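You operate a simulated robot arm through the tools that you are given. There is no shell and no other tool. Be economical: measure what you need, move in short steps, check, and stop when the job is done.

Carry out the task below with a simulated two-armed robot. There is one attempt and no reset: what you move stays moved.

JOB
On the packing table, fold the cloth in half.

It is judged by the outcome, as a careful person would: the job done as asked, and still so three seconds after it is handed in. It fails if anything else is knocked over, pushed out of place, dropped, spilled or broken. Flat cloth is picked up by pressing the open fingertips on it (5 to 10 N) and closing them slowly along it; thin cloth reads only 2 to 8 mm in the jaws.

ROBOT AND FRAMES
Two 7-joint arms with two-finger parallel grippers on one trunk, on a base that drives. Base frame: it is fixed to the floor where the robot stands at the start and does not move with it; the origin is under the middle of the robot, x ahead of it, y to its left, z up. Readings come in m, degrees, newtons and seconds.
The left shoulder is at the start at [0.07, 0.163, 1.12], the right one opposite. With the tool pointing down near the work surface each hand reaches from about 0.4 to 0.88 m from the robot's upright axis, wherever it stands, measured 20 degrees to its own side. Places, roughly: packing table [0.6, 0.1, 0.8]. Payload 3.43 kg a hand.
The tool frame of a hand sits at the grasp point between the pads (the TCP): z along the fingers, y along the line on which they close. The tips reach 0.034 m beyond it. The gripper opens to 0.128 m. The fingers are 0.024 m wide and 0.012 m thick; the gripper's body (0.048 by 0.13 m) begins 0.096 m behind the TCP.
Orientation is told as [roll, pitch, yaw] about the base's x, y, z axes, in that order, counted from this pose: with the fingers straight down and closing along the base's y, the tool's x points along the base's -x, its y along +y and its z along -z.

CONTROLS
- The arms move only by the tool apply_moves. It takes "left_moves", "right_moves" or both (then of equal length, played together; a hand with none holds still); each is a list of rows, each an object of numbers (a shift or turn left out is 0, a gripper value left out holds the last): "dx", "dy", "dz": the shift along the base's x, y, z in units of 200 mm (1.0 is 200 mm); "ax", "ay", "az": the turn, a rotation vector about the base's x, y, z in units of 90 degrees (1.0 is 90 degrees); "hand": the closure in counts, from 0 (fully open) to 255 (shut). In form: [{"dx": .., "dy": .., "dz": .., "ax": .., "ay": .., "az": .., "hand": ..}, ...]. A call has 1 to 20 rows; each row is the pose to reach, as a shift and turn from the pose commanded when the call began. A call with a number of a shift or a turn outside -1 to 1 is refused whole. A row lasts 0.2 s, in which the tool goes at most 0.05 m and 8.6 degrees; a call with a longer step from one row to the next is refused whole, and so is a gripper value outside its range. A pose out of reach is approached as far as the arm can. The call stops where the force on the tool passes 40 N (or 10 N more than at its start, if that is more) or the arm is blocked; 0.2 s more then pass. Each finger travels about 0.153 m/s and halts on what it meets, pressing with about 27 N; the grip force reading is that of the motor and also rises with nothing between the fingers. The clock runs only during rows and for 0.2 s after the last one: add rows that repeat a pose to give the fingers time. It gives the time, the measured TCP pose, the force on the tool (base axes), the opening and the grip force at its end, in the units of the frame above (readings bear some noise), with the torque about the TCP (base axes, N m) and any sound that the robot's microphone picked up, and new pictures: "pictures" is both (left out), scene, wrist or none (wrist: the cameras of the hands that moved).
- Cameras (640 x 400 px; columns grow to the right, rows downward): "scene" is now at [0.1355, 0.0033, 1.3456]; the picture's right is [0.03, -1.00, -0.00], its down [-0.59, -0.02, -0.80] and it looks along [0.80, 0.03, -0.59] (base axes); focal length 214 px, centre (320, 200). "left" rides on the left gripper at [0.076, 0.011, -0.16] in its tool frame; the picture's right is [-0.15, 0.99, 0.00], its down [-0.88, -0.13, -0.46] and it looks along [-0.45, -0.07, 0.89] (tool axes); focal length 234 px, centre (320, 200). "right" rides on the right gripper at [0.076, -0.011, -0.16] in its tool frame; the picture's right is [0.15, 0.99, 0.00], its down [-0.88, 0.13, -0.46] and it looks along [-0.45, 0.07, 0.89] (tool axes); focal length 234 px, centre (320, 200). There is no depth. A picture from a camera that has moved, and an enlarged one, comes with that camera's place and axes in the base frame and with its lens.
- lift_body(by): slides the trunk up (or, below 0, down) by that many m; the arms and the scene camera ride with it, the base frame stays. It gives what a move gives, with no picture.
- drive_base(legs): drives the robot by 1 to 6 legs, each [ahead, left, turn to the left] in m, m and degrees, along the robot's own axes; the way and the turn of a leg run together, so that a leg with both is an arc; at most 1.5 m and 180 degrees a leg. The arms and the cameras ride along, it lands a little off, and it stops where it bumps. It gives what a move gives, and a new picture of the scene camera.
- pan_tilt(pan, tilt): turns the head with the scene camera to pan (to the left, within 86 degrees either way) and tilt (down, from -29 to 69), counted from straight ahead of the robot. It gives what a move gives, and a new picture of the scene camera.
- zoom(camera, box): a new picture of the part [left, top, right, bottom] of that camera's present view, enlarged. No time passes.
- job_done(): hands the job in; it is judged then, once.

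Work in short steps. Places have to be worked out from the pictures, the camera data and where the tool is seen: move nearer, look again, correct. Check each grasp and each placing, and mend what went wrong. You have 120 turns and 260 pictures in all, those below and enlarged ones among them. Open the grippers and draw the arms clear of the work before you hand the job in, unless the task says otherwise; then end with one line.

The tools are called after "Call:" as name(argument=value, ...) on one line, values as JSON. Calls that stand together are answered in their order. apply_moves: Moves the arms, as the interface text tells. Its arguments: {"type":"object","properties":{"left_moves":{"type":"array"},"right_moves":{"type":"array"},"pictures":{"type":"string","enum":["both","scene","wrist","none"]}},"required":[]} The other tools are called the same way: lift_body (by) slides the trunk up or down; drive_base (legs) drives the base; pan_tilt (pan, tilt) turns the head that bears the scene camera; zoom (camera, box) takes an enlarged picture of a part of a camera's view; job_done () hands the job in.

At the start:

```text
clock: 0.0
left_tcp_pos: [0.6556, -0.0072, 1.0585]
left_tool_rot: [0.1, 0.1, 0.0]
left_contact_force: [-0.3, 0.1, -0.1]
left_ft_torque: [0.02, 0.01, -0.02]
left_width: 0.1282
left_finger_force: 0.0
right_tcp_pos: [0.469, -0.4728, 1.1621]
right_tool_rot: [0.1, 0.0, 0.0]
right_contact_force: [0.6, 0.0, 0.0]
right_ft_torque: [0.0, -0.04, 0.0]
right_width: 0.1281
right_finger_force: 0.0
trunk travel left (down, up): [-0.6, 0.34]
robot x, y, heading: [0.0014, -0.0018, 0.1]
head pan, tilt: [1.8, 36.4]
```

scene: 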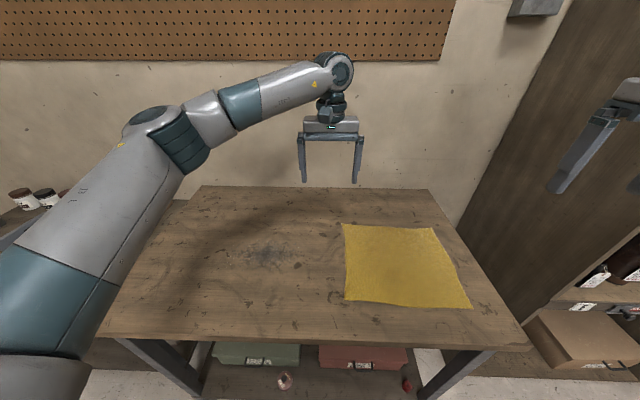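
right: 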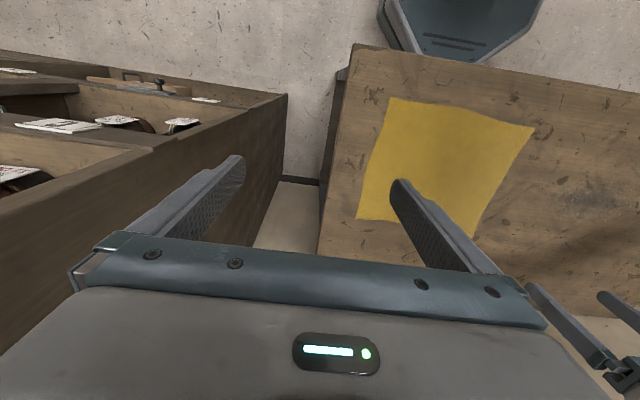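
left: 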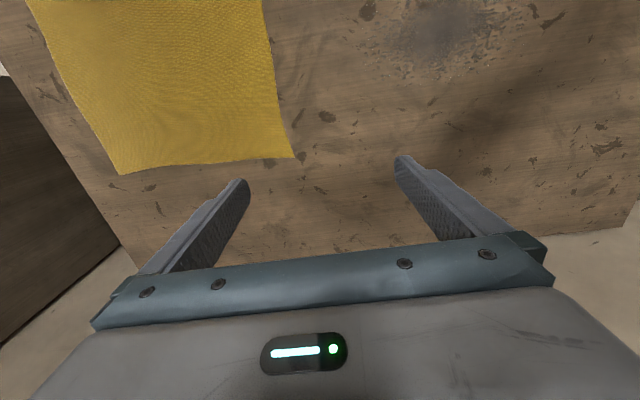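

The cloth lies at about x 0.43–0.72, y −0.38 to −0.05. I plan to lift the near edge by its two corners and lay it on the far edge, so first I bring both hands above the near corners.

Call:
apply_moves(left_moves=[{"dx": -0.17, "dy": -0.055, "dz": -0.09, "hand": 60}, {"dx": -0.34, "dy": -0.11, "dz": -0.18, "hand": 120}, {"dx": -0.51, "dy": -0.165, "dz": -0.27}, {"dx": -0.68, "dy": -0.22, "dz": -0.36}, {"dx": -0.85, "dy": -0.28, "dz": -0.45}, {"dx": -1.0, "dy": -0.34, "dz": -0.54}, {"dx": -1.0, "dy": -0.34, "dz": -0.54}], right_moves=[{"dx": -0.016, "dy": 0.09, "dz": -0.17, "hand": 60}, {"dx": -0.03, "dy": 0.18, "dz": -0.34, "hand": 120}, {"dx": -0.045, "dy": 0.27, "dz": -0.51}, {"dx": -0.06, "dy": 0.36, "dz": -0.68}, {"dx": -0.08, "dy": 0.45, "dz": -0.84}, {"dx": -0.095, "dy": 0.54, "dz": -1.0}, {"dx": -0.095, "dy": 0.54, "dz": -1.0}])

```text
clock: 1.6
left_tcp_pos: [0.459, -0.073, 0.9484]
left_tool_rot: [0.0, 0.1, 0.1]
left_contact_force: [0.2, -0.1, 0.2]
left_ft_torque: [-0.02, 0.0, 0.0]
left_width: 0.0678
left_finger_force: 0.0
right_tcp_pos: [0.4496, -0.3624, 0.9627]
right_tool_rot: [-0.1, -0.1, -0.1]
right_contact_force: [-0.4, -0.4, -0.5]
right_ft_torque: [0.03, -0.01, 0.0]
right_width: 0.0677
right_finger_force: 0.1
trunk travel left (down, up): [-0.6, 0.34]
robot x, y, heading: [0.0009, -0.0015, 0.2]
head pan, tilt: [1.8, 36.4]
camera scene: at [0.1347, 0.0034, 1.3457], right [0.03, -1.0, 0.0], down [-0.59, -0.02, -0.8], along [0.8, 0.03, -0.59], focal length 214 px, centre (320, 200)
camera right: at [0.3741, -0.3737, 1.1214], right [-0.15, 0.99, 0.0], down [0.88, 0.13, 0.46], along [0.45, 0.07, -0.89], focal length 234 px, centre (320, 200)
camera left: at [0.3824, -0.0614, 1.1081], right [0.15, 0.99, 0.0], down [0.88, -0.13, 0.46], along [0.45, -0.07, -0.89], focal length 234 px, centre (320, 200)
```

scene: 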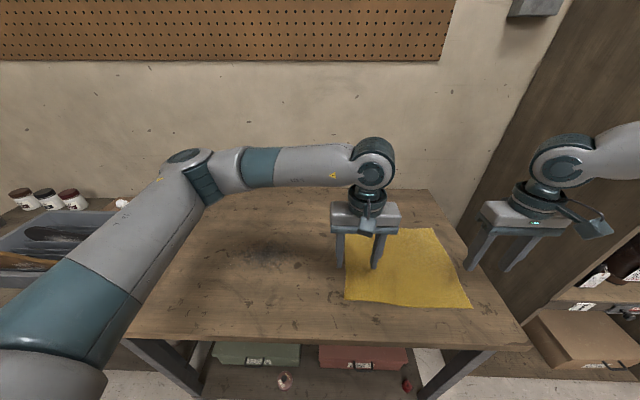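
right: 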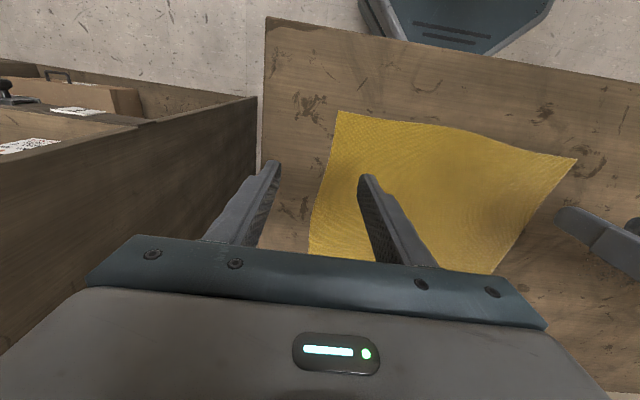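
left: 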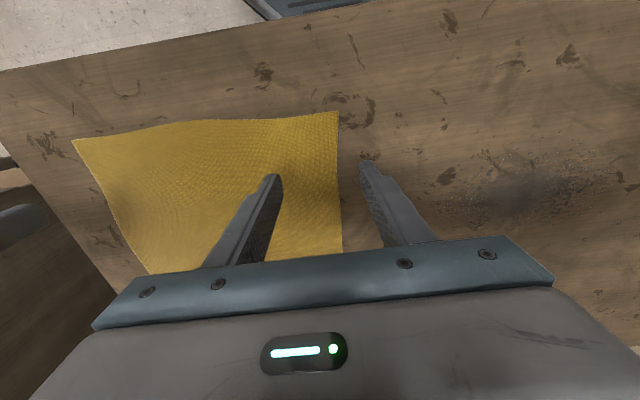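

Comparing the scene and wrist views puts the table top at about z 0.848, with near corners at (0.41, −0.047) and (0.40, −0.346). I narrow the jaws, shift just inside those corners and descend to about 18 mm above the cloth.

Call:
apply_moves(left_moves=[{"dx": -0.08, "dy": -0.012, "dz": -0.08, "hand": 150}, {"dx": -0.16, "dy": -0.025, "dz": -0.16, "hand": 187}, {"dx": -0.16, "dy": -0.025, "dz": -0.25}, {"dx": -0.16, "dy": -0.025, "dz": -0.25}], right_moves=[{"dx": -0.09, "dy": 0.13, "dz": -0.08, "hand": 150}, {"dx": -0.175, "dy": 0.26, "dz": -0.2, "hand": 187}, {"dx": -0.175, "dy": 0.26, "dz": -0.31}, {"dx": -0.175, "dy": 0.26, "dz": -0.31}])

```text
clock: 2.6
left_tcp_pos: [0.423, -0.0777, 0.8993]
left_tool_rot: [0.0, 0.0, 0.0]
left_contact_force: [0.4, 1.1, -1.2]
left_ft_torque: [-0.02, -0.01, 0.02]
left_width: 0.0339
left_finger_force: 0.1
right_tcp_pos: [0.4143, -0.3118, 0.8989]
right_tool_rot: [0.0, 0.0, 0.0]
right_contact_force: [-0.6, 0.3, 0.4]
right_ft_torque: [-0.03, 0.0, 0.01]
right_width: 0.0343
right_finger_force: 0.1
trunk travel left (down, up): [-0.6, 0.34]
robot x, y, heading: [-0.001, 0.0024, -0.2]
head pan, tilt: [1.8, 36.4]
camera scene: at [0.1347, 0.0037, 1.3457], right [0.03, -1.0, 0.0], down [-0.59, -0.02, -0.8], along [0.8, 0.02, -0.59], focal length 214 px, centre (320, 200)
camera right: at [0.3376, -0.3231, 1.0584], right [-0.15, 0.99, 0.0], down [0.88, 0.13, 0.46], along [0.45, 0.07, -0.89], focal length 234 px, centre (320, 200)
camera left: at [0.3486, -0.0656, 1.059], right [0.15, 0.99, 0.0], down [0.88, -0.13, 0.46], along [0.45, -0.07, -0.89], focal length 234 px, centre (320, 200)
```

scene: 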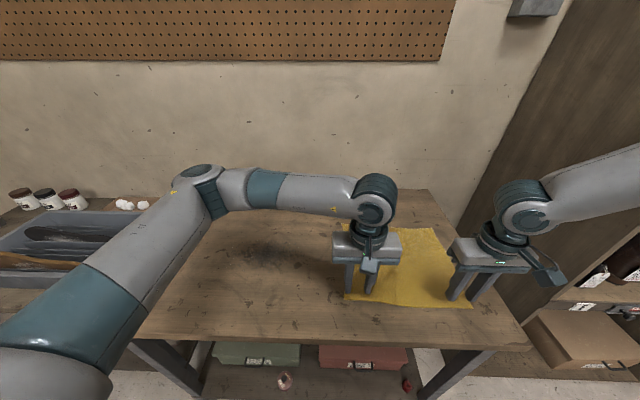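
right: 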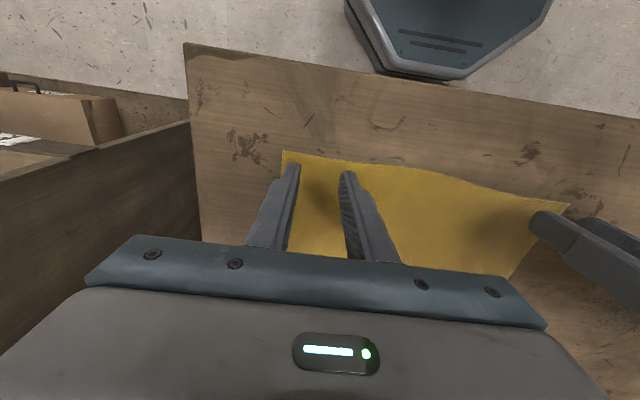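
left: 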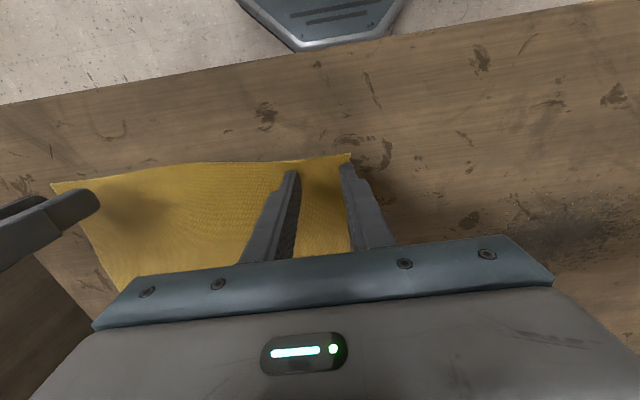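

Fingertips are about 17 mm above the cloth, just inside both corners. I shift a few mm inward and descend slowly toward contact.

Call:
apply_moves(left_moves=[{"dy": -0.02, "dz": -0.03}, {"dy": -0.02, "dz": -0.06}, {"dy": -0.02, "dz": -0.075}, {"dy": -0.02, "dz": -0.075}], right_moves=[{"dy": 0.01, "dz": -0.03}, {"dy": 0.01, "dz": -0.06}, {"dy": 0.01, "dz": -0.075}, {"dy": 0.01, "dz": -0.075}], pictures="none")

```text
clock: 3.6
left_tcp_pos: [0.4233, -0.0819, 0.8838]
left_tool_rot: [0.0, 0.0, 0.1]
left_contact_force: [0.5, -0.5, -0.4]
left_ft_torque: [-0.02, 0.01, -0.04]
left_width: 0.0343
left_finger_force: 0.0
right_tcp_pos: [0.4135, -0.3113, 0.8851]
right_tool_rot: [0.0, 0.0, 0.0]
right_contact_force: [0.2, -0.2, 0.1]
right_ft_torque: [-0.01, 0.03, 0.01]
right_width: 0.0342
right_finger_force: 0.1
trunk travel left (down, up): [-0.6, 0.34]
robot x, y, heading: [-0.0007, -0.0004, 0.1]
head pan, tilt: [1.8, 36.4]
```

No contact yet; I go down in 1 mm rows.

Call:
apply_moves(left_moves=[{"dz": -0.005}, {"dz": -0.01}, {"dz": -0.015}, {"dz": -0.015}], right_moves=[{"dz": -0.005}, {"dz": -0.01}, {"dz": -0.015}, {"dz": -0.015}], pictures="wrist")

```text
clock: 4.6
left_tcp_pos: [0.4227, -0.0831, 0.8822]
left_tool_rot: [0.1, 0.0, 0.1]
left_contact_force: [0.4, 0.1, 0.5]
left_ft_torque: [-0.02, 0.03, 0.0]
left_width: 0.0342
left_finger_force: 0.2
right_tcp_pos: [0.4134, -0.3112, 0.8838]
right_tool_rot: [-0.1, 0.0, 0.1]
right_contact_force: [-0.7, -0.1, -0.3]
right_ft_torque: [0.01, -0.03, 0.0]
right_width: 0.034
right_finger_force: 0.1
trunk travel left (down, up): [-0.6, 0.34]
robot x, y, heading: [0.0003, -0.0, -0.5]
head pan, tilt: [1.8, 36.4]
camera right: at [0.3386, -0.3222, 1.042], right [-0.15, 0.99, 0.0], down [0.88, 0.13, 0.46], along [0.45, 0.07, -0.89], focal length 234 px, centre (320, 200)
camera left: at [0.3471, -0.0721, 1.0415], right [0.15, 0.99, 0.0], down [0.88, -0.13, 0.46], along [0.45, -0.07, -0.89], focal length 234 px, centre (320, 200)
```

right: 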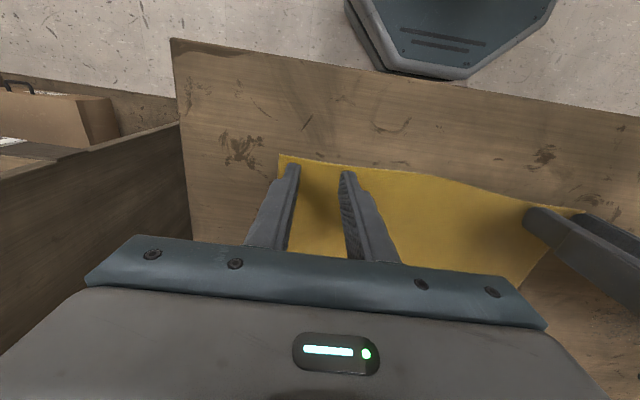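
left: 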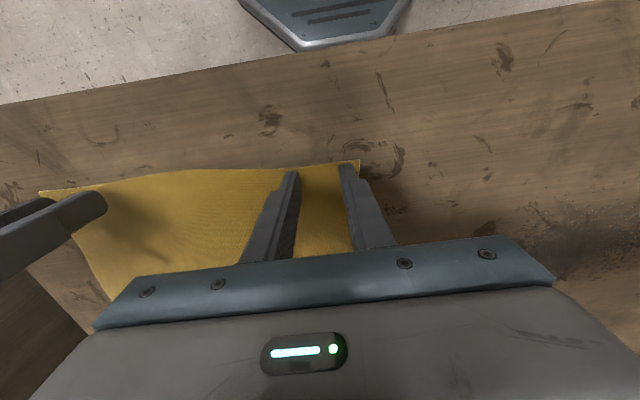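

Still no force, with shadows near the tips showing a small gap. I continue in 1 mm rows for 4 mm.

Call:
apply_moves(left_moves=[{"dz": -0.005}, {"dz": -0.01}, {"dz": -0.015}, {"dz": -0.02}], right_moves=[{"dz": -0.005}, {"dz": -0.01}, {"dz": -0.015}, {"dz": -0.02}], pictures="none")

```text
clock: 5.6
left_tcp_pos: [0.4234, -0.0847, 0.8789]
left_tool_rot: [0.1, 0.0, 0.1]
left_contact_force: [0.5, 0.7, 0.3]
left_ft_torque: [0.03, 0.03, -0.03]
left_width: 0.034
left_finger_force: 0.1
right_tcp_pos: [0.4146, -0.3109, 0.878]
right_tool_rot: [-0.1, 0.0, 0.0]
right_contact_force: [0.1, -0.2, -0.3]
right_ft_torque: [0.01, -0.01, 0.0]
right_width: 0.0343
right_finger_force: 0.1
trunk travel left (down, up): [-0.6, 0.34]
robot x, y, heading: [0.0014, -0.0024, -0.0]
head pan, tilt: [1.8, 36.4]
```

Still free; another 4 mm the same way.

Call:
apply_moves(left_moves=[{"dz": -0.005}, {"dz": -0.01}, {"dz": -0.015}, {"dz": -0.02}], right_moves=[{"dz": -0.005}, {"dz": -0.01}, {"dz": -0.015}, {"dz": -0.02}], pictures="wrist")

```text
clock: 6.6
left_tcp_pos: [0.4231, -0.0832, 0.8765]
left_tool_rot: [0.1, 0.1, 0.0]
left_contact_force: [1.2, -0.8, 3.9]
left_ft_torque: [-0.04, -0.01, -0.01]
left_width: 0.0343
left_finger_force: 0.0
right_tcp_pos: [0.4143, -0.311, 0.8767]
right_tool_rot: [0.0, -0.3, 0.0]
right_contact_force: [1.9, -4.2, 17.8]
right_ft_torque: [-0.13, 0.05, -0.01]
right_width: 0.0345
right_finger_force: 0.1
trunk travel left (down, up): [-0.6, 0.34]
robot x, y, heading: [-0.0018, -0.0001, -0.4]
head pan, tilt: [1.8, 36.4]
camera right: at [0.3386, -0.322, 1.0346], right [-0.15, 0.99, 0.0], down [0.88, 0.13, 0.46], along [0.45, 0.07, -0.89], focal length 234 px, centre (320, 200)
camera left: at [0.3469, -0.0719, 1.0349], right [0.15, 0.99, 0.0], down [0.88, -0.13, 0.46], along [0.45, -0.07, -0.89], focal length 234 px, centre (320, 200)
```

right: 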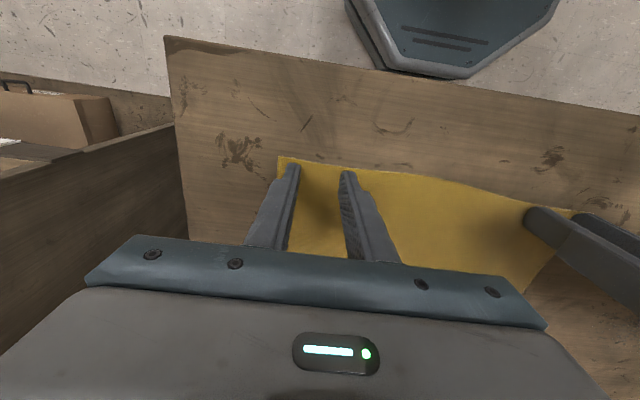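
left: 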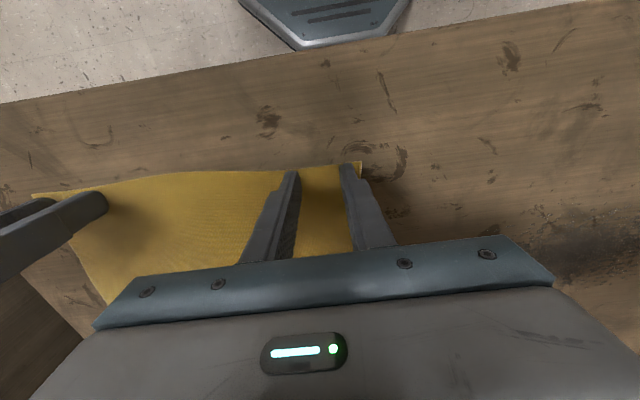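

Both tips are now touching (left 4 N, right 18 N). I ease the right up 1 mm and lower the left 0.6 mm to reach about 5–10 N each.

Call:
apply_moves(left_moves=[{"dz": -0.003}, {"dz": -0.003}], right_moves=[{"dz": 0.004}, {"dz": 0.004}], pictures="none")

```text
clock: 7.2
left_tcp_pos: [0.4231, -0.0833, 0.8761]
left_tool_rot: [-0.1, -0.1, -0.1]
left_contact_force: [-1.7, -1.0, 14.8]
left_ft_torque: [0.07, 0.06, 0.02]
left_width: 0.0341
left_finger_force: 0.1
right_tcp_pos: [0.4137, -0.3102, 0.876]
right_tool_rot: [-0.1, 0.0, 0.0]
right_contact_force: [0.8, 0.9, 3.7]
right_ft_torque: [-0.01, -0.05, -0.01]
right_width: 0.0347
right_finger_force: 0.2
trunk travel left (down, up): [-0.6, 0.34]
robot x, y, heading: [0.0028, -0.0012, 0.0]
head pan, tilt: [1.8, 36.4]
```

Now I trim slightly (left up 0.3 mm, right down 0.2 mm) and close the fingers slowly along the cloth.

Call:
apply_moves(left_moves=[{"dz": 0.0015, "hand": 187}, {"dz": 0.0015, "hand": 192}, {"dz": 0.0015, "hand": 197}, {"dz": 0.0015, "hand": 202}, {"dz": 0.0015, "hand": 207}, {"dz": 0.0015, "hand": 212}, {"dz": 0.0015, "hand": 217}, {"dz": 0.0015, "hand": 222}, {"dz": 0.0015, "hand": 227}, {"dz": 0.0015, "hand": 232}, {"dz": 0.0015, "hand": 237}, {"dz": 0.0015, "hand": 242}, {"dz": 0.0015, "hand": 248}, {"dz": 0.0015, "hand": 255}, {"dz": 0.0015, "hand": 255}, {"dz": 0.0015, "hand": 255}], right_moves=[{"dz": -0.001, "hand": 187}, {"dz": -0.001, "hand": 192}, {"dz": -0.001, "hand": 197}, {"dz": -0.001, "hand": 202}, {"dz": -0.001, "hand": 207}, {"dz": -0.001, "hand": 212}, {"dz": -0.001, "hand": 217}, {"dz": -0.001, "hand": 222}, {"dz": -0.001, "hand": 227}, {"dz": -0.001, "hand": 232}, {"dz": -0.001, "hand": 237}, {"dz": -0.001, "hand": 242}, {"dz": -0.001, "hand": 248}, {"dz": -0.001, "hand": 255}, {"dz": -0.001, "hand": 255}, {"dz": -0.001, "hand": 255}])

```text
clock: 10.6
left_tcp_pos: [0.4218, -0.0832, 0.8763]
left_tool_rot: [-0.1, -0.1, 0.0]
left_contact_force: [1.1, -8.4, 17.6]
left_ft_torque: [-0.2, 0.0, 0.0]
left_width: 0.0022
left_finger_force: 27.5
right_tcp_pos: [0.4141, -0.31, 0.8759]
right_tool_rot: [0.0, -0.2, 0.0]
right_contact_force: [2.0, 7.8, 15.6]
right_ft_torque: [0.31, -0.05, -0.02]
right_width: 0.0035
right_finger_force: 27.1
trunk travel left (down, up): [-0.6, 0.34]
robot x, y, heading: [0.0013, 0.001, 0.0]
head pan, tilt: [1.8, 36.4]
camera scene: at [0.1334, 0.0045, 1.3459], right [0.03, -1.0, 0.0], down [-0.59, -0.02, -0.81], along [0.81, 0.02, -0.59], focal length 214 px, centre (320, 200)
camera right: at [0.3377, -0.3211, 1.0359], right [-0.15, 0.99, 0.0], down [0.88, 0.13, 0.46], along [0.45, 0.07, -0.89], focal length 234 px, centre (320, 200)
camera left: at [0.3459, -0.071, 1.0345], right [0.15, 0.99, 0.0], down [0.88, -0.13, 0.46], along [0.45, -0.07, -0.89], focal length 234 px, centre (320, 200)
```

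scene: 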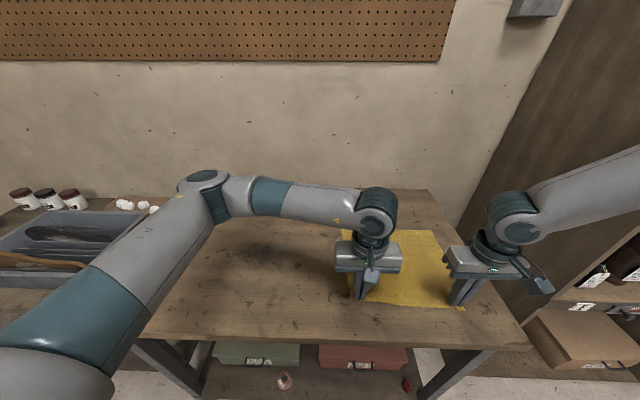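
right: 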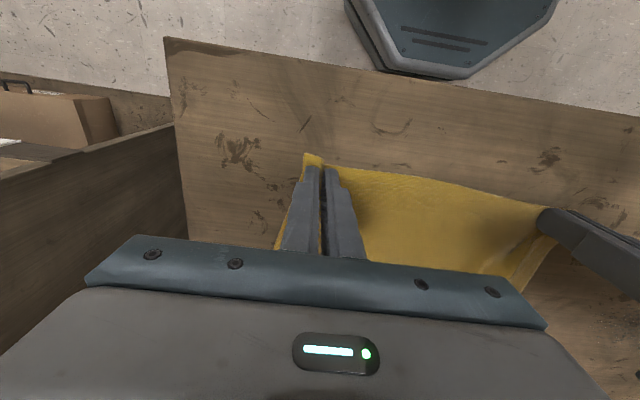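
left: 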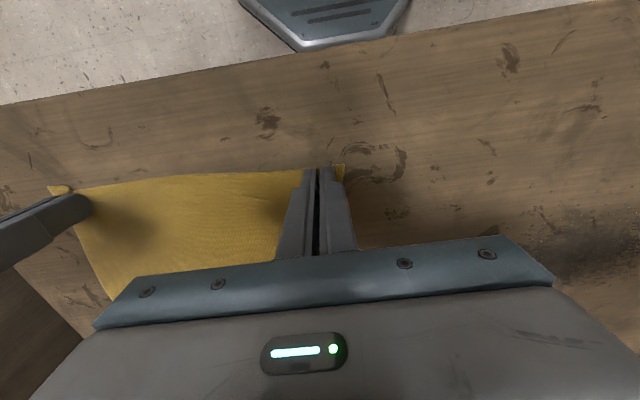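

Widths of 2.2 and 3.5 mm suggest cloth in both jaws. I lift 50 mm straight and slightly forward to check.

Call:
apply_moves(left_moves=[{"dz": 0.05}, {"dz": 0.1, "dx": 0.02}, {"dz": 0.15, "dx": 0.05}, {"dz": 0.2, "dx": 0.08}, {"dz": 0.25, "dx": 0.1}], right_moves=[{"dz": 0.05}, {"dz": 0.1, "dx": 0.02}, {"dz": 0.15, "dx": 0.05}, {"dz": 0.2, "dx": 0.08}, {"dz": 0.25, "dx": 0.1}])

```text
clock: 11.8
left_tcp_pos: [0.444, -0.0832, 0.9247]
left_tool_rot: [0.0, 0.0, 0.0]
left_contact_force: [-0.5, -7.7, -0.7]
left_ft_torque: [-0.26, -0.02, -0.01]
left_width: 0.0021
left_finger_force: 26.7
right_tcp_pos: [0.4344, -0.3121, 0.9264]
right_tool_rot: [0.0, -0.1, 0.0]
right_contact_force: [0.6, 7.6, 0.8]
right_ft_torque: [0.27, -0.02, -0.02]
right_width: 0.0025
right_finger_force: 27.7
trunk travel left (down, up): [-0.6, 0.34]
robot x, y, heading: [0.0043, 0.0005, 0.2]
head pan, tilt: [1.8, 36.4]
camera scene: at [0.1353, 0.0034, 1.3456], right [0.03, -1.0, 0.0], down [-0.59, -0.02, -0.8], along [0.8, 0.03, -0.59], focal length 214 px, centre (320, 200)
camera right: at [0.3588, -0.3227, 1.0859], right [-0.15, 0.99, 0.0], down [0.88, 0.13, 0.46], along [0.45, 0.07, -0.89], focal length 234 px, centre (320, 200)
camera left: at [0.3682, -0.0725, 1.0831], right [0.15, 0.99, 0.0], down [0.88, -0.13, 0.46], along [0.45, -0.07, -0.89], focal length 234 px, centre (320, 200)
```

scene: 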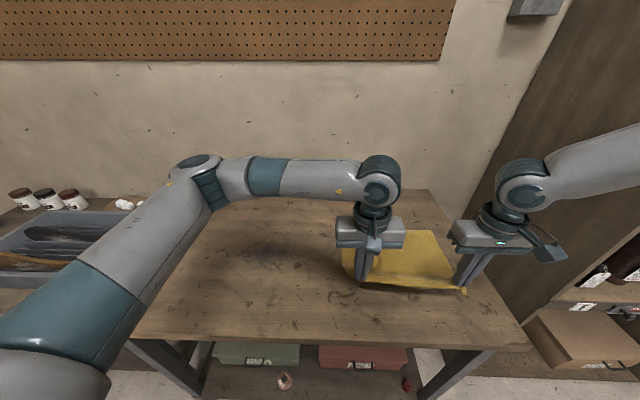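
right: 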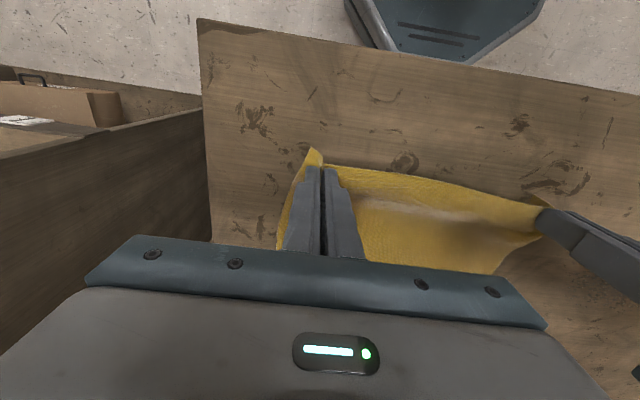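
left: 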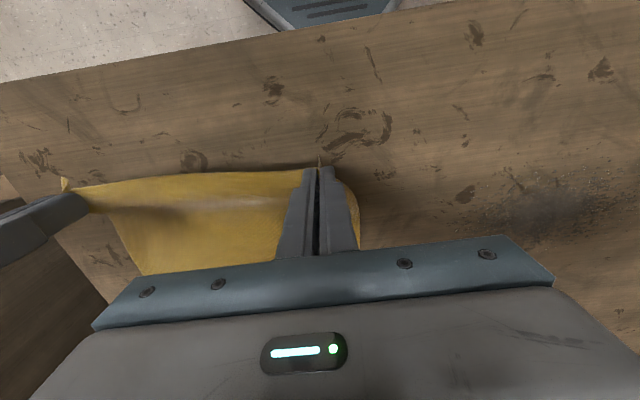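

Both corners are held and the near edge rises cleanly. I now carry it over in an arc, tilting the hands gradually so the gripped hem turns with the cloth, and easing the sideways tension.

Call:
apply_moves(left_moves=[{"dx": 0.075, "dz": 0.09, "ay": 0.037, "dy": -0.005}, {"dx": 0.15, "dz": 0.18, "ay": 0.074, "dy": -0.01}, {"dx": 0.225, "dz": 0.26, "ay": 0.111, "dy": -0.015}, {"dx": 0.335, "dz": 0.295, "ay": 0.156, "dy": -0.02}, {"dx": 0.445, "dz": 0.32, "ay": 0.2, "dy": -0.02}, {"dx": 0.557, "dz": 0.326, "ay": 0.244, "dy": -0.02}, {"dx": 0.67, "dz": 0.31, "ay": 0.292, "dy": -0.02}, {"dx": 0.78, "dz": 0.28, "ay": 0.34, "dy": -0.02}, {"dx": 0.892, "dz": 0.234, "ay": 0.389, "dy": -0.02}], right_moves=[{"dx": 0.075, "dz": 0.09, "ay": 0.037, "dy": 0.005}, {"dx": 0.15, "dz": 0.18, "ay": 0.074, "dy": 0.01}, {"dx": 0.225, "dz": 0.26, "ay": 0.111, "dy": 0.015}, {"dx": 0.335, "dz": 0.295, "ay": 0.156, "dy": 0.02}, {"dx": 0.445, "dz": 0.32, "ay": 0.2, "dy": 0.02}, {"dx": 0.557, "dz": 0.326, "ay": 0.244, "dy": 0.02}, {"dx": 0.67, "dz": 0.31, "ay": 0.292, "dy": 0.02}, {"dx": 0.78, "dz": 0.28, "ay": 0.34, "dy": 0.02}, {"dx": 0.892, "dz": 0.234, "ay": 0.389, "dy": 0.02}])

```text
clock: 13.8
left_tcp_pos: [0.6198, -0.0942, 0.9716]
left_tool_rot: [-0.6, 34.9, -0.5]
left_contact_force: [-1.5, -11.5, -1.1]
left_ft_torque: [-0.29, 0.11, 0.22]
left_width: 0.0023
left_finger_force: 26.8
right_tcp_pos: [0.5825, -0.3229, 0.9778]
right_tool_rot: [0.6, 34.9, 0.2]
right_contact_force: [2.1, 10.2, -0.4]
right_ft_torque: [0.32, -0.07, -0.27]
right_width: 0.0025
right_finger_force: 26.9
right hand out of reach, approached as far as the arm can: row 9
trunk travel left (down, up): [-0.6, 0.34]
robot x, y, heading: [-0.0023, -0.0023, -0.1]
head pan, tilt: [1.8, 36.4]
camera scene: at [0.1332, -0.0011, 1.3457], right [0.03, -1.0, 0.0], down [-0.59, -0.02, -0.81], along [0.81, 0.03, -0.59], focal length 214 px, centre (320, 200)
camera right: at [0.6127, -0.3342, 1.1521], right [-0.12, 0.99, 0.09], down [0.98, 0.13, -0.13], along [-0.14, 0.07, -0.99], focal length 234 px, centre (320, 200)
camera left: at [0.649, -0.0811, 1.1454], right [0.12, 0.99, -0.09], down [0.98, -0.14, -0.13], along [-0.14, -0.07, -0.99], focal length 234 px, centre (320, 200)
```

scene: 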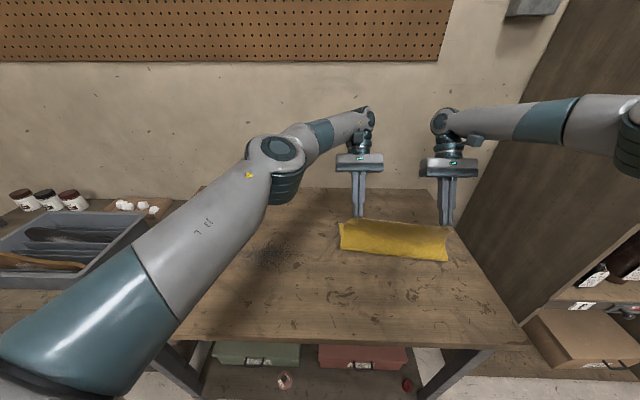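
right: 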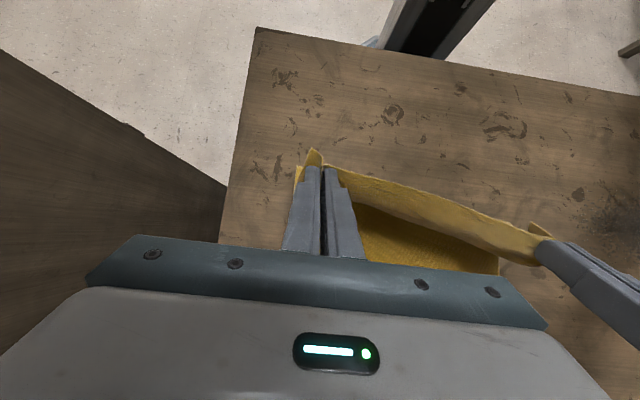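
left: 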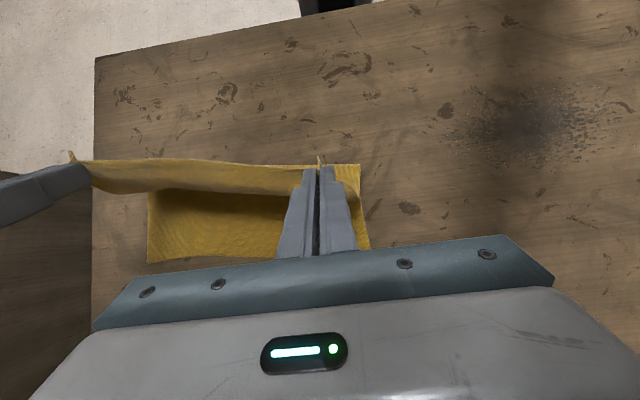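

The right arm hit its reach limit with the tilt (x 0.583 instead of 0.613); the left is fine. I reduce the right hand's tilt to about 12° and see whether it catches up.

Call:
apply_moves(right_moves=[{"dx": -0.02, "dz": 0.006, "ay": -0.064}, {"dx": -0.035, "dz": 0.012, "ay": -0.128}, {"dx": -0.05, "dz": 0.018, "ay": -0.192}, {"dx": -0.062, "dz": 0.022, "ay": -0.256}, {"dx": -0.062, "dz": 0.022, "ay": -0.256}], pictures="scene")

```text
clock: 15.0
left_tcp_pos: [0.6235, -0.0872, 0.9698]
left_tool_rot: [-0.2, 35.1, 0.0]
left_contact_force: [-2.5, -12.1, -0.4]
left_ft_torque: [-0.3, 0.11, 0.23]
left_width: 0.0019
left_finger_force: 26.9
right_tcp_pos: [0.5751, -0.3184, 0.9824]
right_tool_rot: [0.1, 12.0, 0.1]
right_contact_force: [2.1, 12.3, -0.2]
right_ft_torque: [0.41, -0.05, -0.19]
right_width: 0.0032
right_finger_force: 27.3
trunk travel left (down, up): [-0.6, 0.34]
robot x, y, heading: [0.002, 0.0019, 0.2]
head pan, tilt: [1.8, 36.4]
camera scene: at [0.1366, 0.0036, 1.3454], right [0.03, -1.0, 0.0], down [-0.59, -0.02, -0.8], along [0.8, 0.03, -0.59], focal length 214 px, centre (320, 200)
```

scene: 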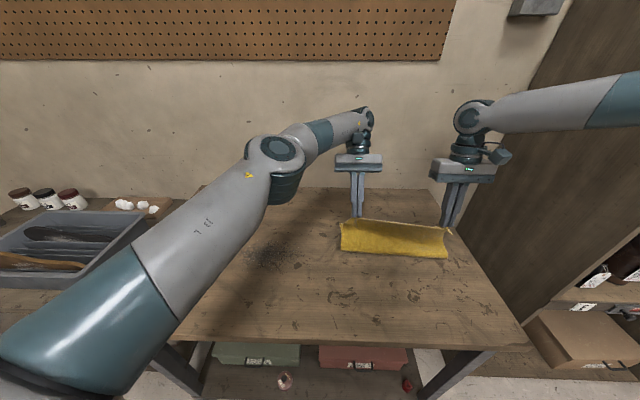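

The right hand now holds at (0.575, −0.318, 0.982) with 12° tilt. I move both to the next arc point (tips ~60 mm above the table), watching the right arm's reach.

Call:
apply_moves(left_moves=[{}, {"dx": 0.08, "dz": -0.06, "ay": 0.02}, {"dx": 0.16, "dz": -0.14, "ay": 0.04}, {"dx": 0.232, "dz": -0.21, "ay": 0.056}, {"dx": 0.232, "dz": -0.21, "ay": 0.056}], right_moves=[{"dx": 0.12, "dz": -0.03, "dy": 0.02}, {"dx": 0.2, "dz": -0.09, "dy": 0.035}, {"dx": 0.28, "dz": -0.16, "dy": 0.035}, {"dx": 0.35, "dz": -0.23, "dy": 0.035}, {"dx": 0.35, "dz": -0.23, "dy": 0.035}])

```text
clock: 16.2
left_tcp_pos: [0.6134, -0.0793, 0.9471]
left_tool_rot: [0.0, 39.9, 0.0]
left_contact_force: [2.4, -14.6, -2.0]
left_ft_torque: [-0.34, -0.09, 0.35]
left_width: 0.0018
left_finger_force: 27.0
left hand out of reach, approached as far as the arm can: row 2, 3, 4, 5
right_tcp_pos: [0.6434, -0.311, 0.9356]
right_tool_rot: [0.2, 11.9, 0.1]
right_contact_force: [-3.0, 13.2, 1.6]
right_ft_torque: [0.54, 0.12, -0.14]
right_width: 0.0036
right_finger_force: 27.0
trunk travel left (down, up): [-0.6, 0.34]
robot x, y, heading: [-0.0019, 0.0005, -0.1]
head pan, tilt: [1.8, 36.4]
camera scene: at [0.1347, 0.0025, 1.3457], right [0.03, -1.0, 0.0], down [-0.59, -0.02, -0.8], along [0.8, 0.03, -0.59], focal length 214 px, centre (320, 200)
camera right: at [0.6027, -0.3222, 1.1075], right [-0.14, 0.99, 0.03], down [0.96, 0.13, 0.26], along [0.26, 0.07, -0.96], focal length 234 px, centre (320, 200)
camera left: at [0.6587, -0.0665, 1.1176], right [0.11, 0.99, -0.1], down [0.97, -0.13, -0.22], along [-0.23, -0.07, -0.97], focal length 234 px, centre (320, 200)
```

scene: 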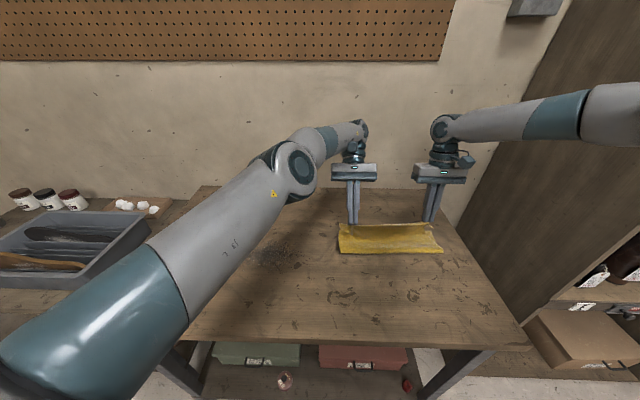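
right: 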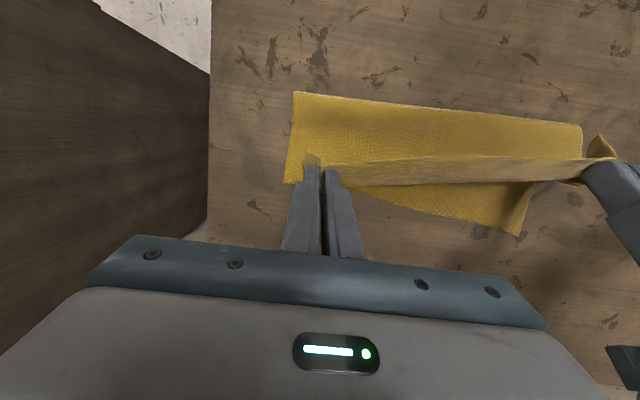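
left: 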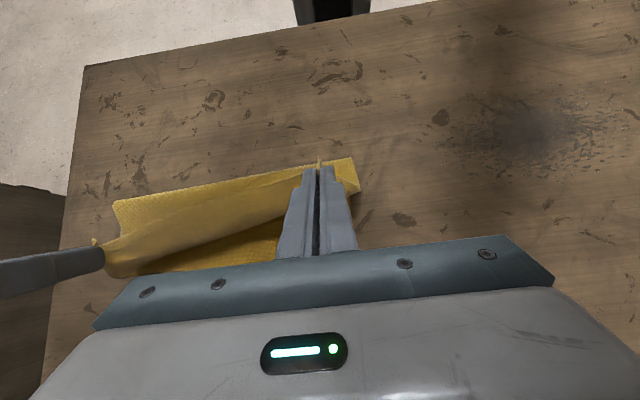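

The left hit the same limit with its 40° tilt, so I bring it to 12° too and forward to match the right hand. The bottom layer's far-left corner still sits near (0.68, −0.05), so the cloth hasn't slid.

Call:
apply_moves(left_moves=[{"dx": -0.02, "ay": -0.078, "dy": -0.01}, {"dx": -0.04, "ay": -0.156, "dy": -0.02}, {"dx": 0.0, "ay": -0.234, "dy": -0.025}, {"dx": 0.08, "ay": -0.311, "dy": -0.025, "dz": 0.0}, {"dx": 0.2, "ay": -0.311, "dy": -0.025, "dz": -0.055}, {"dx": 0.2, "ay": -0.311, "dy": -0.025, "dz": -0.055}])

```text
clock: 17.6
left_tcp_pos: [0.6564, -0.0811, 0.9362]
left_tool_rot: [-0.1, 11.9, 0.0]
left_contact_force: [-0.4, -9.2, 0.0]
left_ft_torque: [-0.28, -0.01, 0.06]
left_width: 0.0018
left_finger_force: 27.1
right_tcp_pos: [0.6437, -0.3103, 0.937]
right_tool_rot: [-0.1, 11.9, 0.0]
right_contact_force: [-0.2, 7.6, 0.7]
right_ft_torque: [0.3, -0.02, -0.12]
right_width: 0.002
right_finger_force: 27.1
trunk travel left (down, up): [-0.6, 0.34]
robot x, y, heading: [-0.0028, -0.002, 0.3]
head pan, tilt: [1.8, 36.4]
camera scene: at [0.1344, 0.0035, 1.3458], right [0.03, -1.0, 0.0], down [-0.59, -0.02, -0.81], along [0.8, 0.03, -0.59], focal length 214 px, centre (320, 200)
camera left: at [0.615, -0.0698, 1.1079], right [0.14, 0.99, -0.03], down [0.96, -0.13, 0.26], along [0.26, -0.07, -0.96], focal length 234 px, centre (320, 200)
```

scene: 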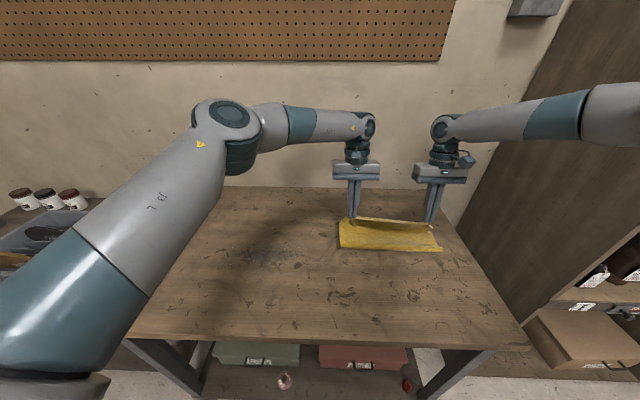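
left: 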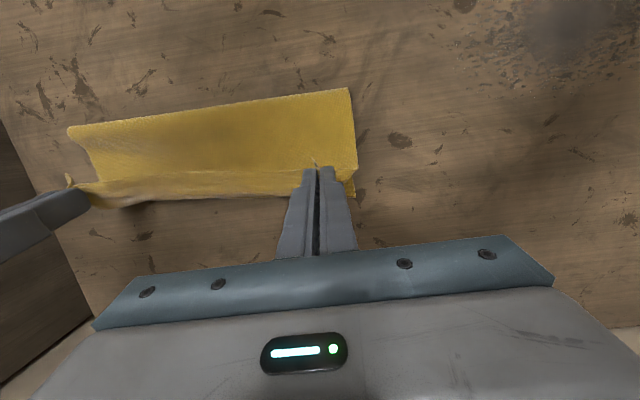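

Both hands are level now over the far edge. I lower them to put the tips about 8–10 mm above the table.

Call:
apply_moves(left_moves=[{"dz": -0.06, "dx": 0.01}, {"dz": -0.12, "dx": 0.02}, {"dz": -0.18, "dx": 0.02}, {"dz": -0.22, "dx": 0.02}, {"dz": -0.25, "dx": 0.02}, {"dz": -0.25, "dx": 0.02}], right_moves=[{"dz": -0.06, "dx": 0.01}, {"dz": -0.12, "dx": 0.025}, {"dz": -0.18, "dx": 0.025}, {"dz": -0.22, "dx": 0.025}, {"dz": -0.25, "dx": 0.025}, {"dz": -0.25, "dx": 0.025}])

```text
clock: 19.0
left_tcp_pos: [0.6603, -0.083, 0.8903]
left_tool_rot: [0.0, 12.1, 0.0]
left_contact_force: [-0.6, -6.5, -0.5]
left_ft_torque: [-0.19, -0.01, 0.04]
left_width: 0.002
left_finger_force: 27.0
right_tcp_pos: [0.6478, -0.3107, 0.887]
right_tool_rot: [0.1, 11.9, 0.0]
right_contact_force: [0.3, 7.7, -0.7]
right_ft_torque: [0.28, 0.01, -0.07]
right_width: 0.002
right_finger_force: 27.0
trunk travel left (down, up): [-0.6, 0.34]
robot x, y, heading: [-0.0033, -0.0001, 0.0]
head pan, tilt: [1.8, 36.4]
camera scene: at [0.1355, 0.0032, 1.3456], right [0.03, -1.0, 0.0], down [-0.59, -0.02, -0.8], along [0.8, 0.03, -0.59], focal length 214 px, centre (320, 200)
camera right: at [0.6069, -0.3225, 1.0578], right [-0.14, 0.99, 0.03], down [0.96, 0.13, 0.26], along [0.26, 0.07, -0.96], focal length 234 px, centre (320, 200)
camera left: at [0.619, -0.072, 1.0609], right [0.14, 0.99, -0.03], down [0.96, -0.13, 0.26], along [0.25, -0.07, -0.96], focal length 234 px, centre (320, 200)
```

scene: 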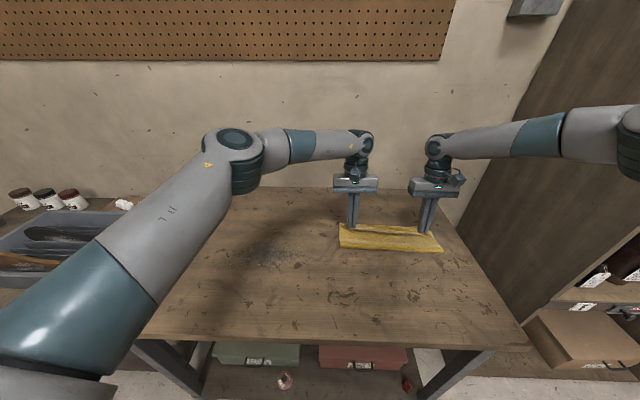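
right: 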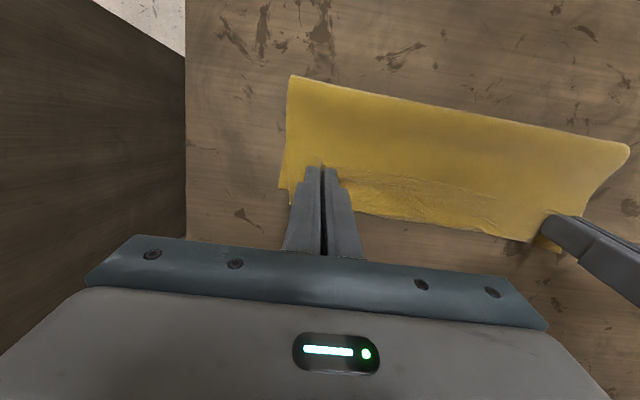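
left: 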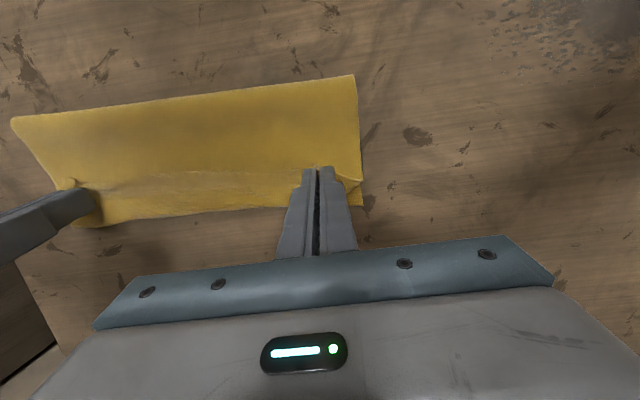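

The cloth now lies folded beneath the hands. I zoom to see how the gripped hem lies between them.

Call:
zoom(camera="left", box=[0, 60, 380, 250])

Call:
zoom(camera="right", box=[260, 60, 640, 250])

```text
1.68 times, centred on (190, 155) of left
camera zoom: at [0.619, -0.072, 1.0609], right [0.14, 0.99, -0.03], down [0.96, -0.13, 0.26], along [0.25, -0.07, -0.96], focal length 394 px, centre (539, 276)
```

zoom: 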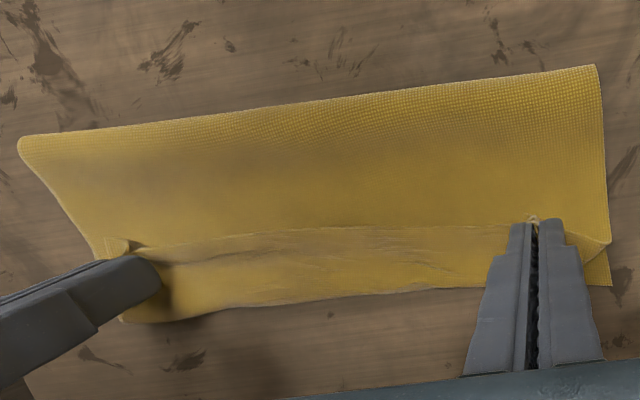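

```text
1.68 times, centred on (450, 155) of right
camera zoom: at [0.6069, -0.3225, 1.0578], right [-0.14, 0.99, 0.03], down [0.96, 0.13, 0.26], along [0.26, 0.07, -0.96], focal length 394 px, centre (101, 276)
```

zoom: 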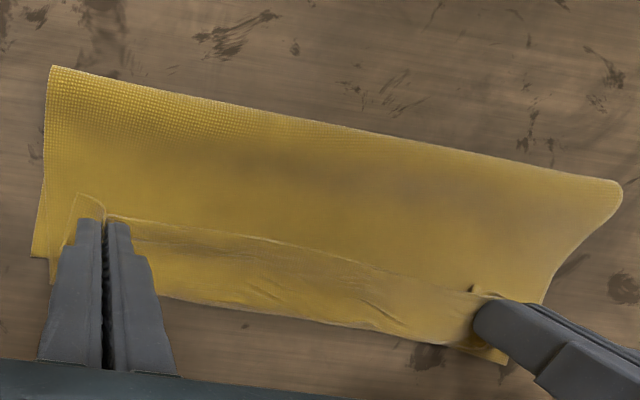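

The hem along the edge has rolled back because the hands stopped short. I raise 30 mm, move 20 mm further out to pull the top layer taut, and lower again.

Call:
apply_moves(left_moves=[{"dz": 0.08}, {"dz": 0.15, "dx": 0.03}, {"dz": 0.15, "dx": 0.06}, {"dz": 0.12, "dx": 0.08}, {"dz": 0.08, "dx": 0.09}, {"dz": 0.04, "dx": 0.1}, {"dz": 0.02, "dx": 0.1}], right_moves=[{"dz": 0.08}, {"dz": 0.15, "dx": 0.03}, {"dz": 0.15, "dx": 0.06}, {"dz": 0.12, "dx": 0.08}, {"dz": 0.08, "dx": 0.09}, {"dz": 0.04, "dx": 0.1}, {"dz": 0.02, "dx": 0.1}])

```text
clock: 20.6
left_tcp_pos: [0.6801, -0.0837, 0.8918]
left_tool_rot: [0.0, 12.1, 0.1]
left_contact_force: [-1.6, -10.6, 0.7]
left_ft_torque: [-0.34, 0.08, 0.08]
left_width: 0.0018
left_finger_force: 26.6
right_tcp_pos: [0.6568, -0.3151, 0.9003]
right_tool_rot: [0.2, 11.8, 0.0]
right_contact_force: [1.3, 9.4, -0.3]
right_ft_torque: [0.36, -0.04, -0.13]
right_width: 0.0031
right_finger_force: 26.9
right hand out of reach, approached as far as the arm can: row 4, 5, 6, 7
trunk travel left (down, up): [-0.6, 0.34]
robot x, y, heading: [0.0028, 0.0021, 0.3]
head pan, tilt: [1.8, 36.4]
camera scene: at [0.1357, 0.0033, 1.3456], right [0.03, -1.0, 0.0], down [-0.59, -0.02, -0.8], along [0.8, 0.03, -0.59], focal length 214 px, centre (320, 200)
camera right: at [0.6158, -0.3273, 1.072], right [-0.14, 0.99, 0.03], down [0.96, 0.13, 0.26], along [0.26, 0.07, -0.96], focal length 234 px, centre (320, 200)
camera left: at [0.6389, -0.0726, 1.0632], right [0.14, 0.99, -0.03], down [0.96, -0.13, 0.26], along [0.25, -0.07, -0.96], focal length 234 px, centre (320, 200)
```

scene: 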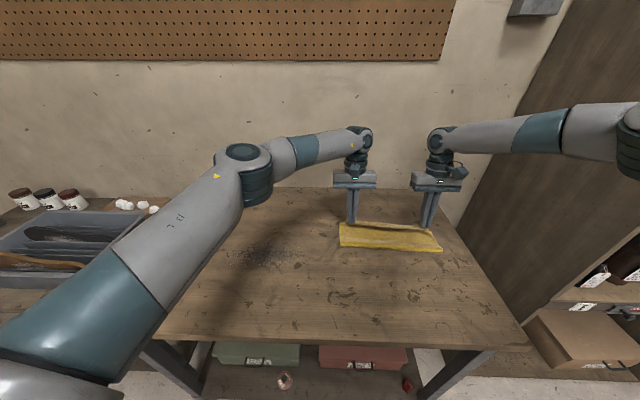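
right: 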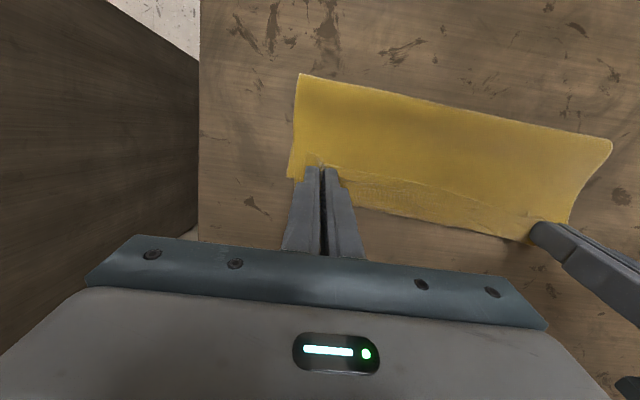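
left: 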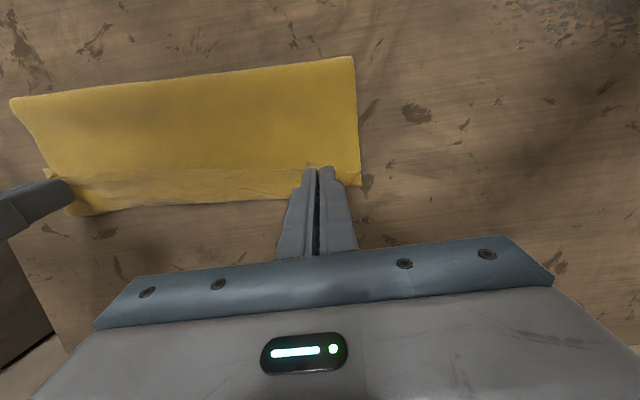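

The right arm reached its limit at x 0.657. I zoom to judge whether the top layer's edge is still rolled under.

Call:
zoom(camera="left", box=[20, 120, 380, 240])

Call:
zoom(camera="scene", box=[320, 180, 480, 280])

```text
1.78 times, centred on (200, 180) of left
camera zoom: at [0.6389, -0.0726, 1.0632], right [0.14, 0.99, -0.03], down [0.96, -0.13, 0.26], along [0.25, -0.07, -0.96], focal length 416 px, centre (533, 236)
```

zoom: 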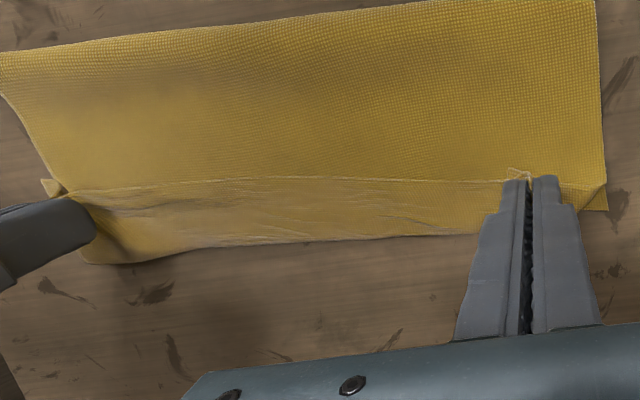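

```text
4.00 times, centred on (400, 230) of scene
camera zoom: at [0.1357, 0.0033, 1.3456], right [0.03, -1.0, 0.0], down [-0.59, -0.02, -0.8], along [0.8, 0.03, -0.59], focal length 858 px, centre (0, 80)
```

zoom: 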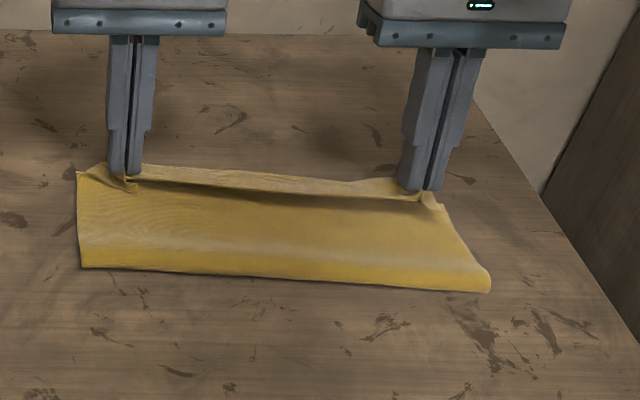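

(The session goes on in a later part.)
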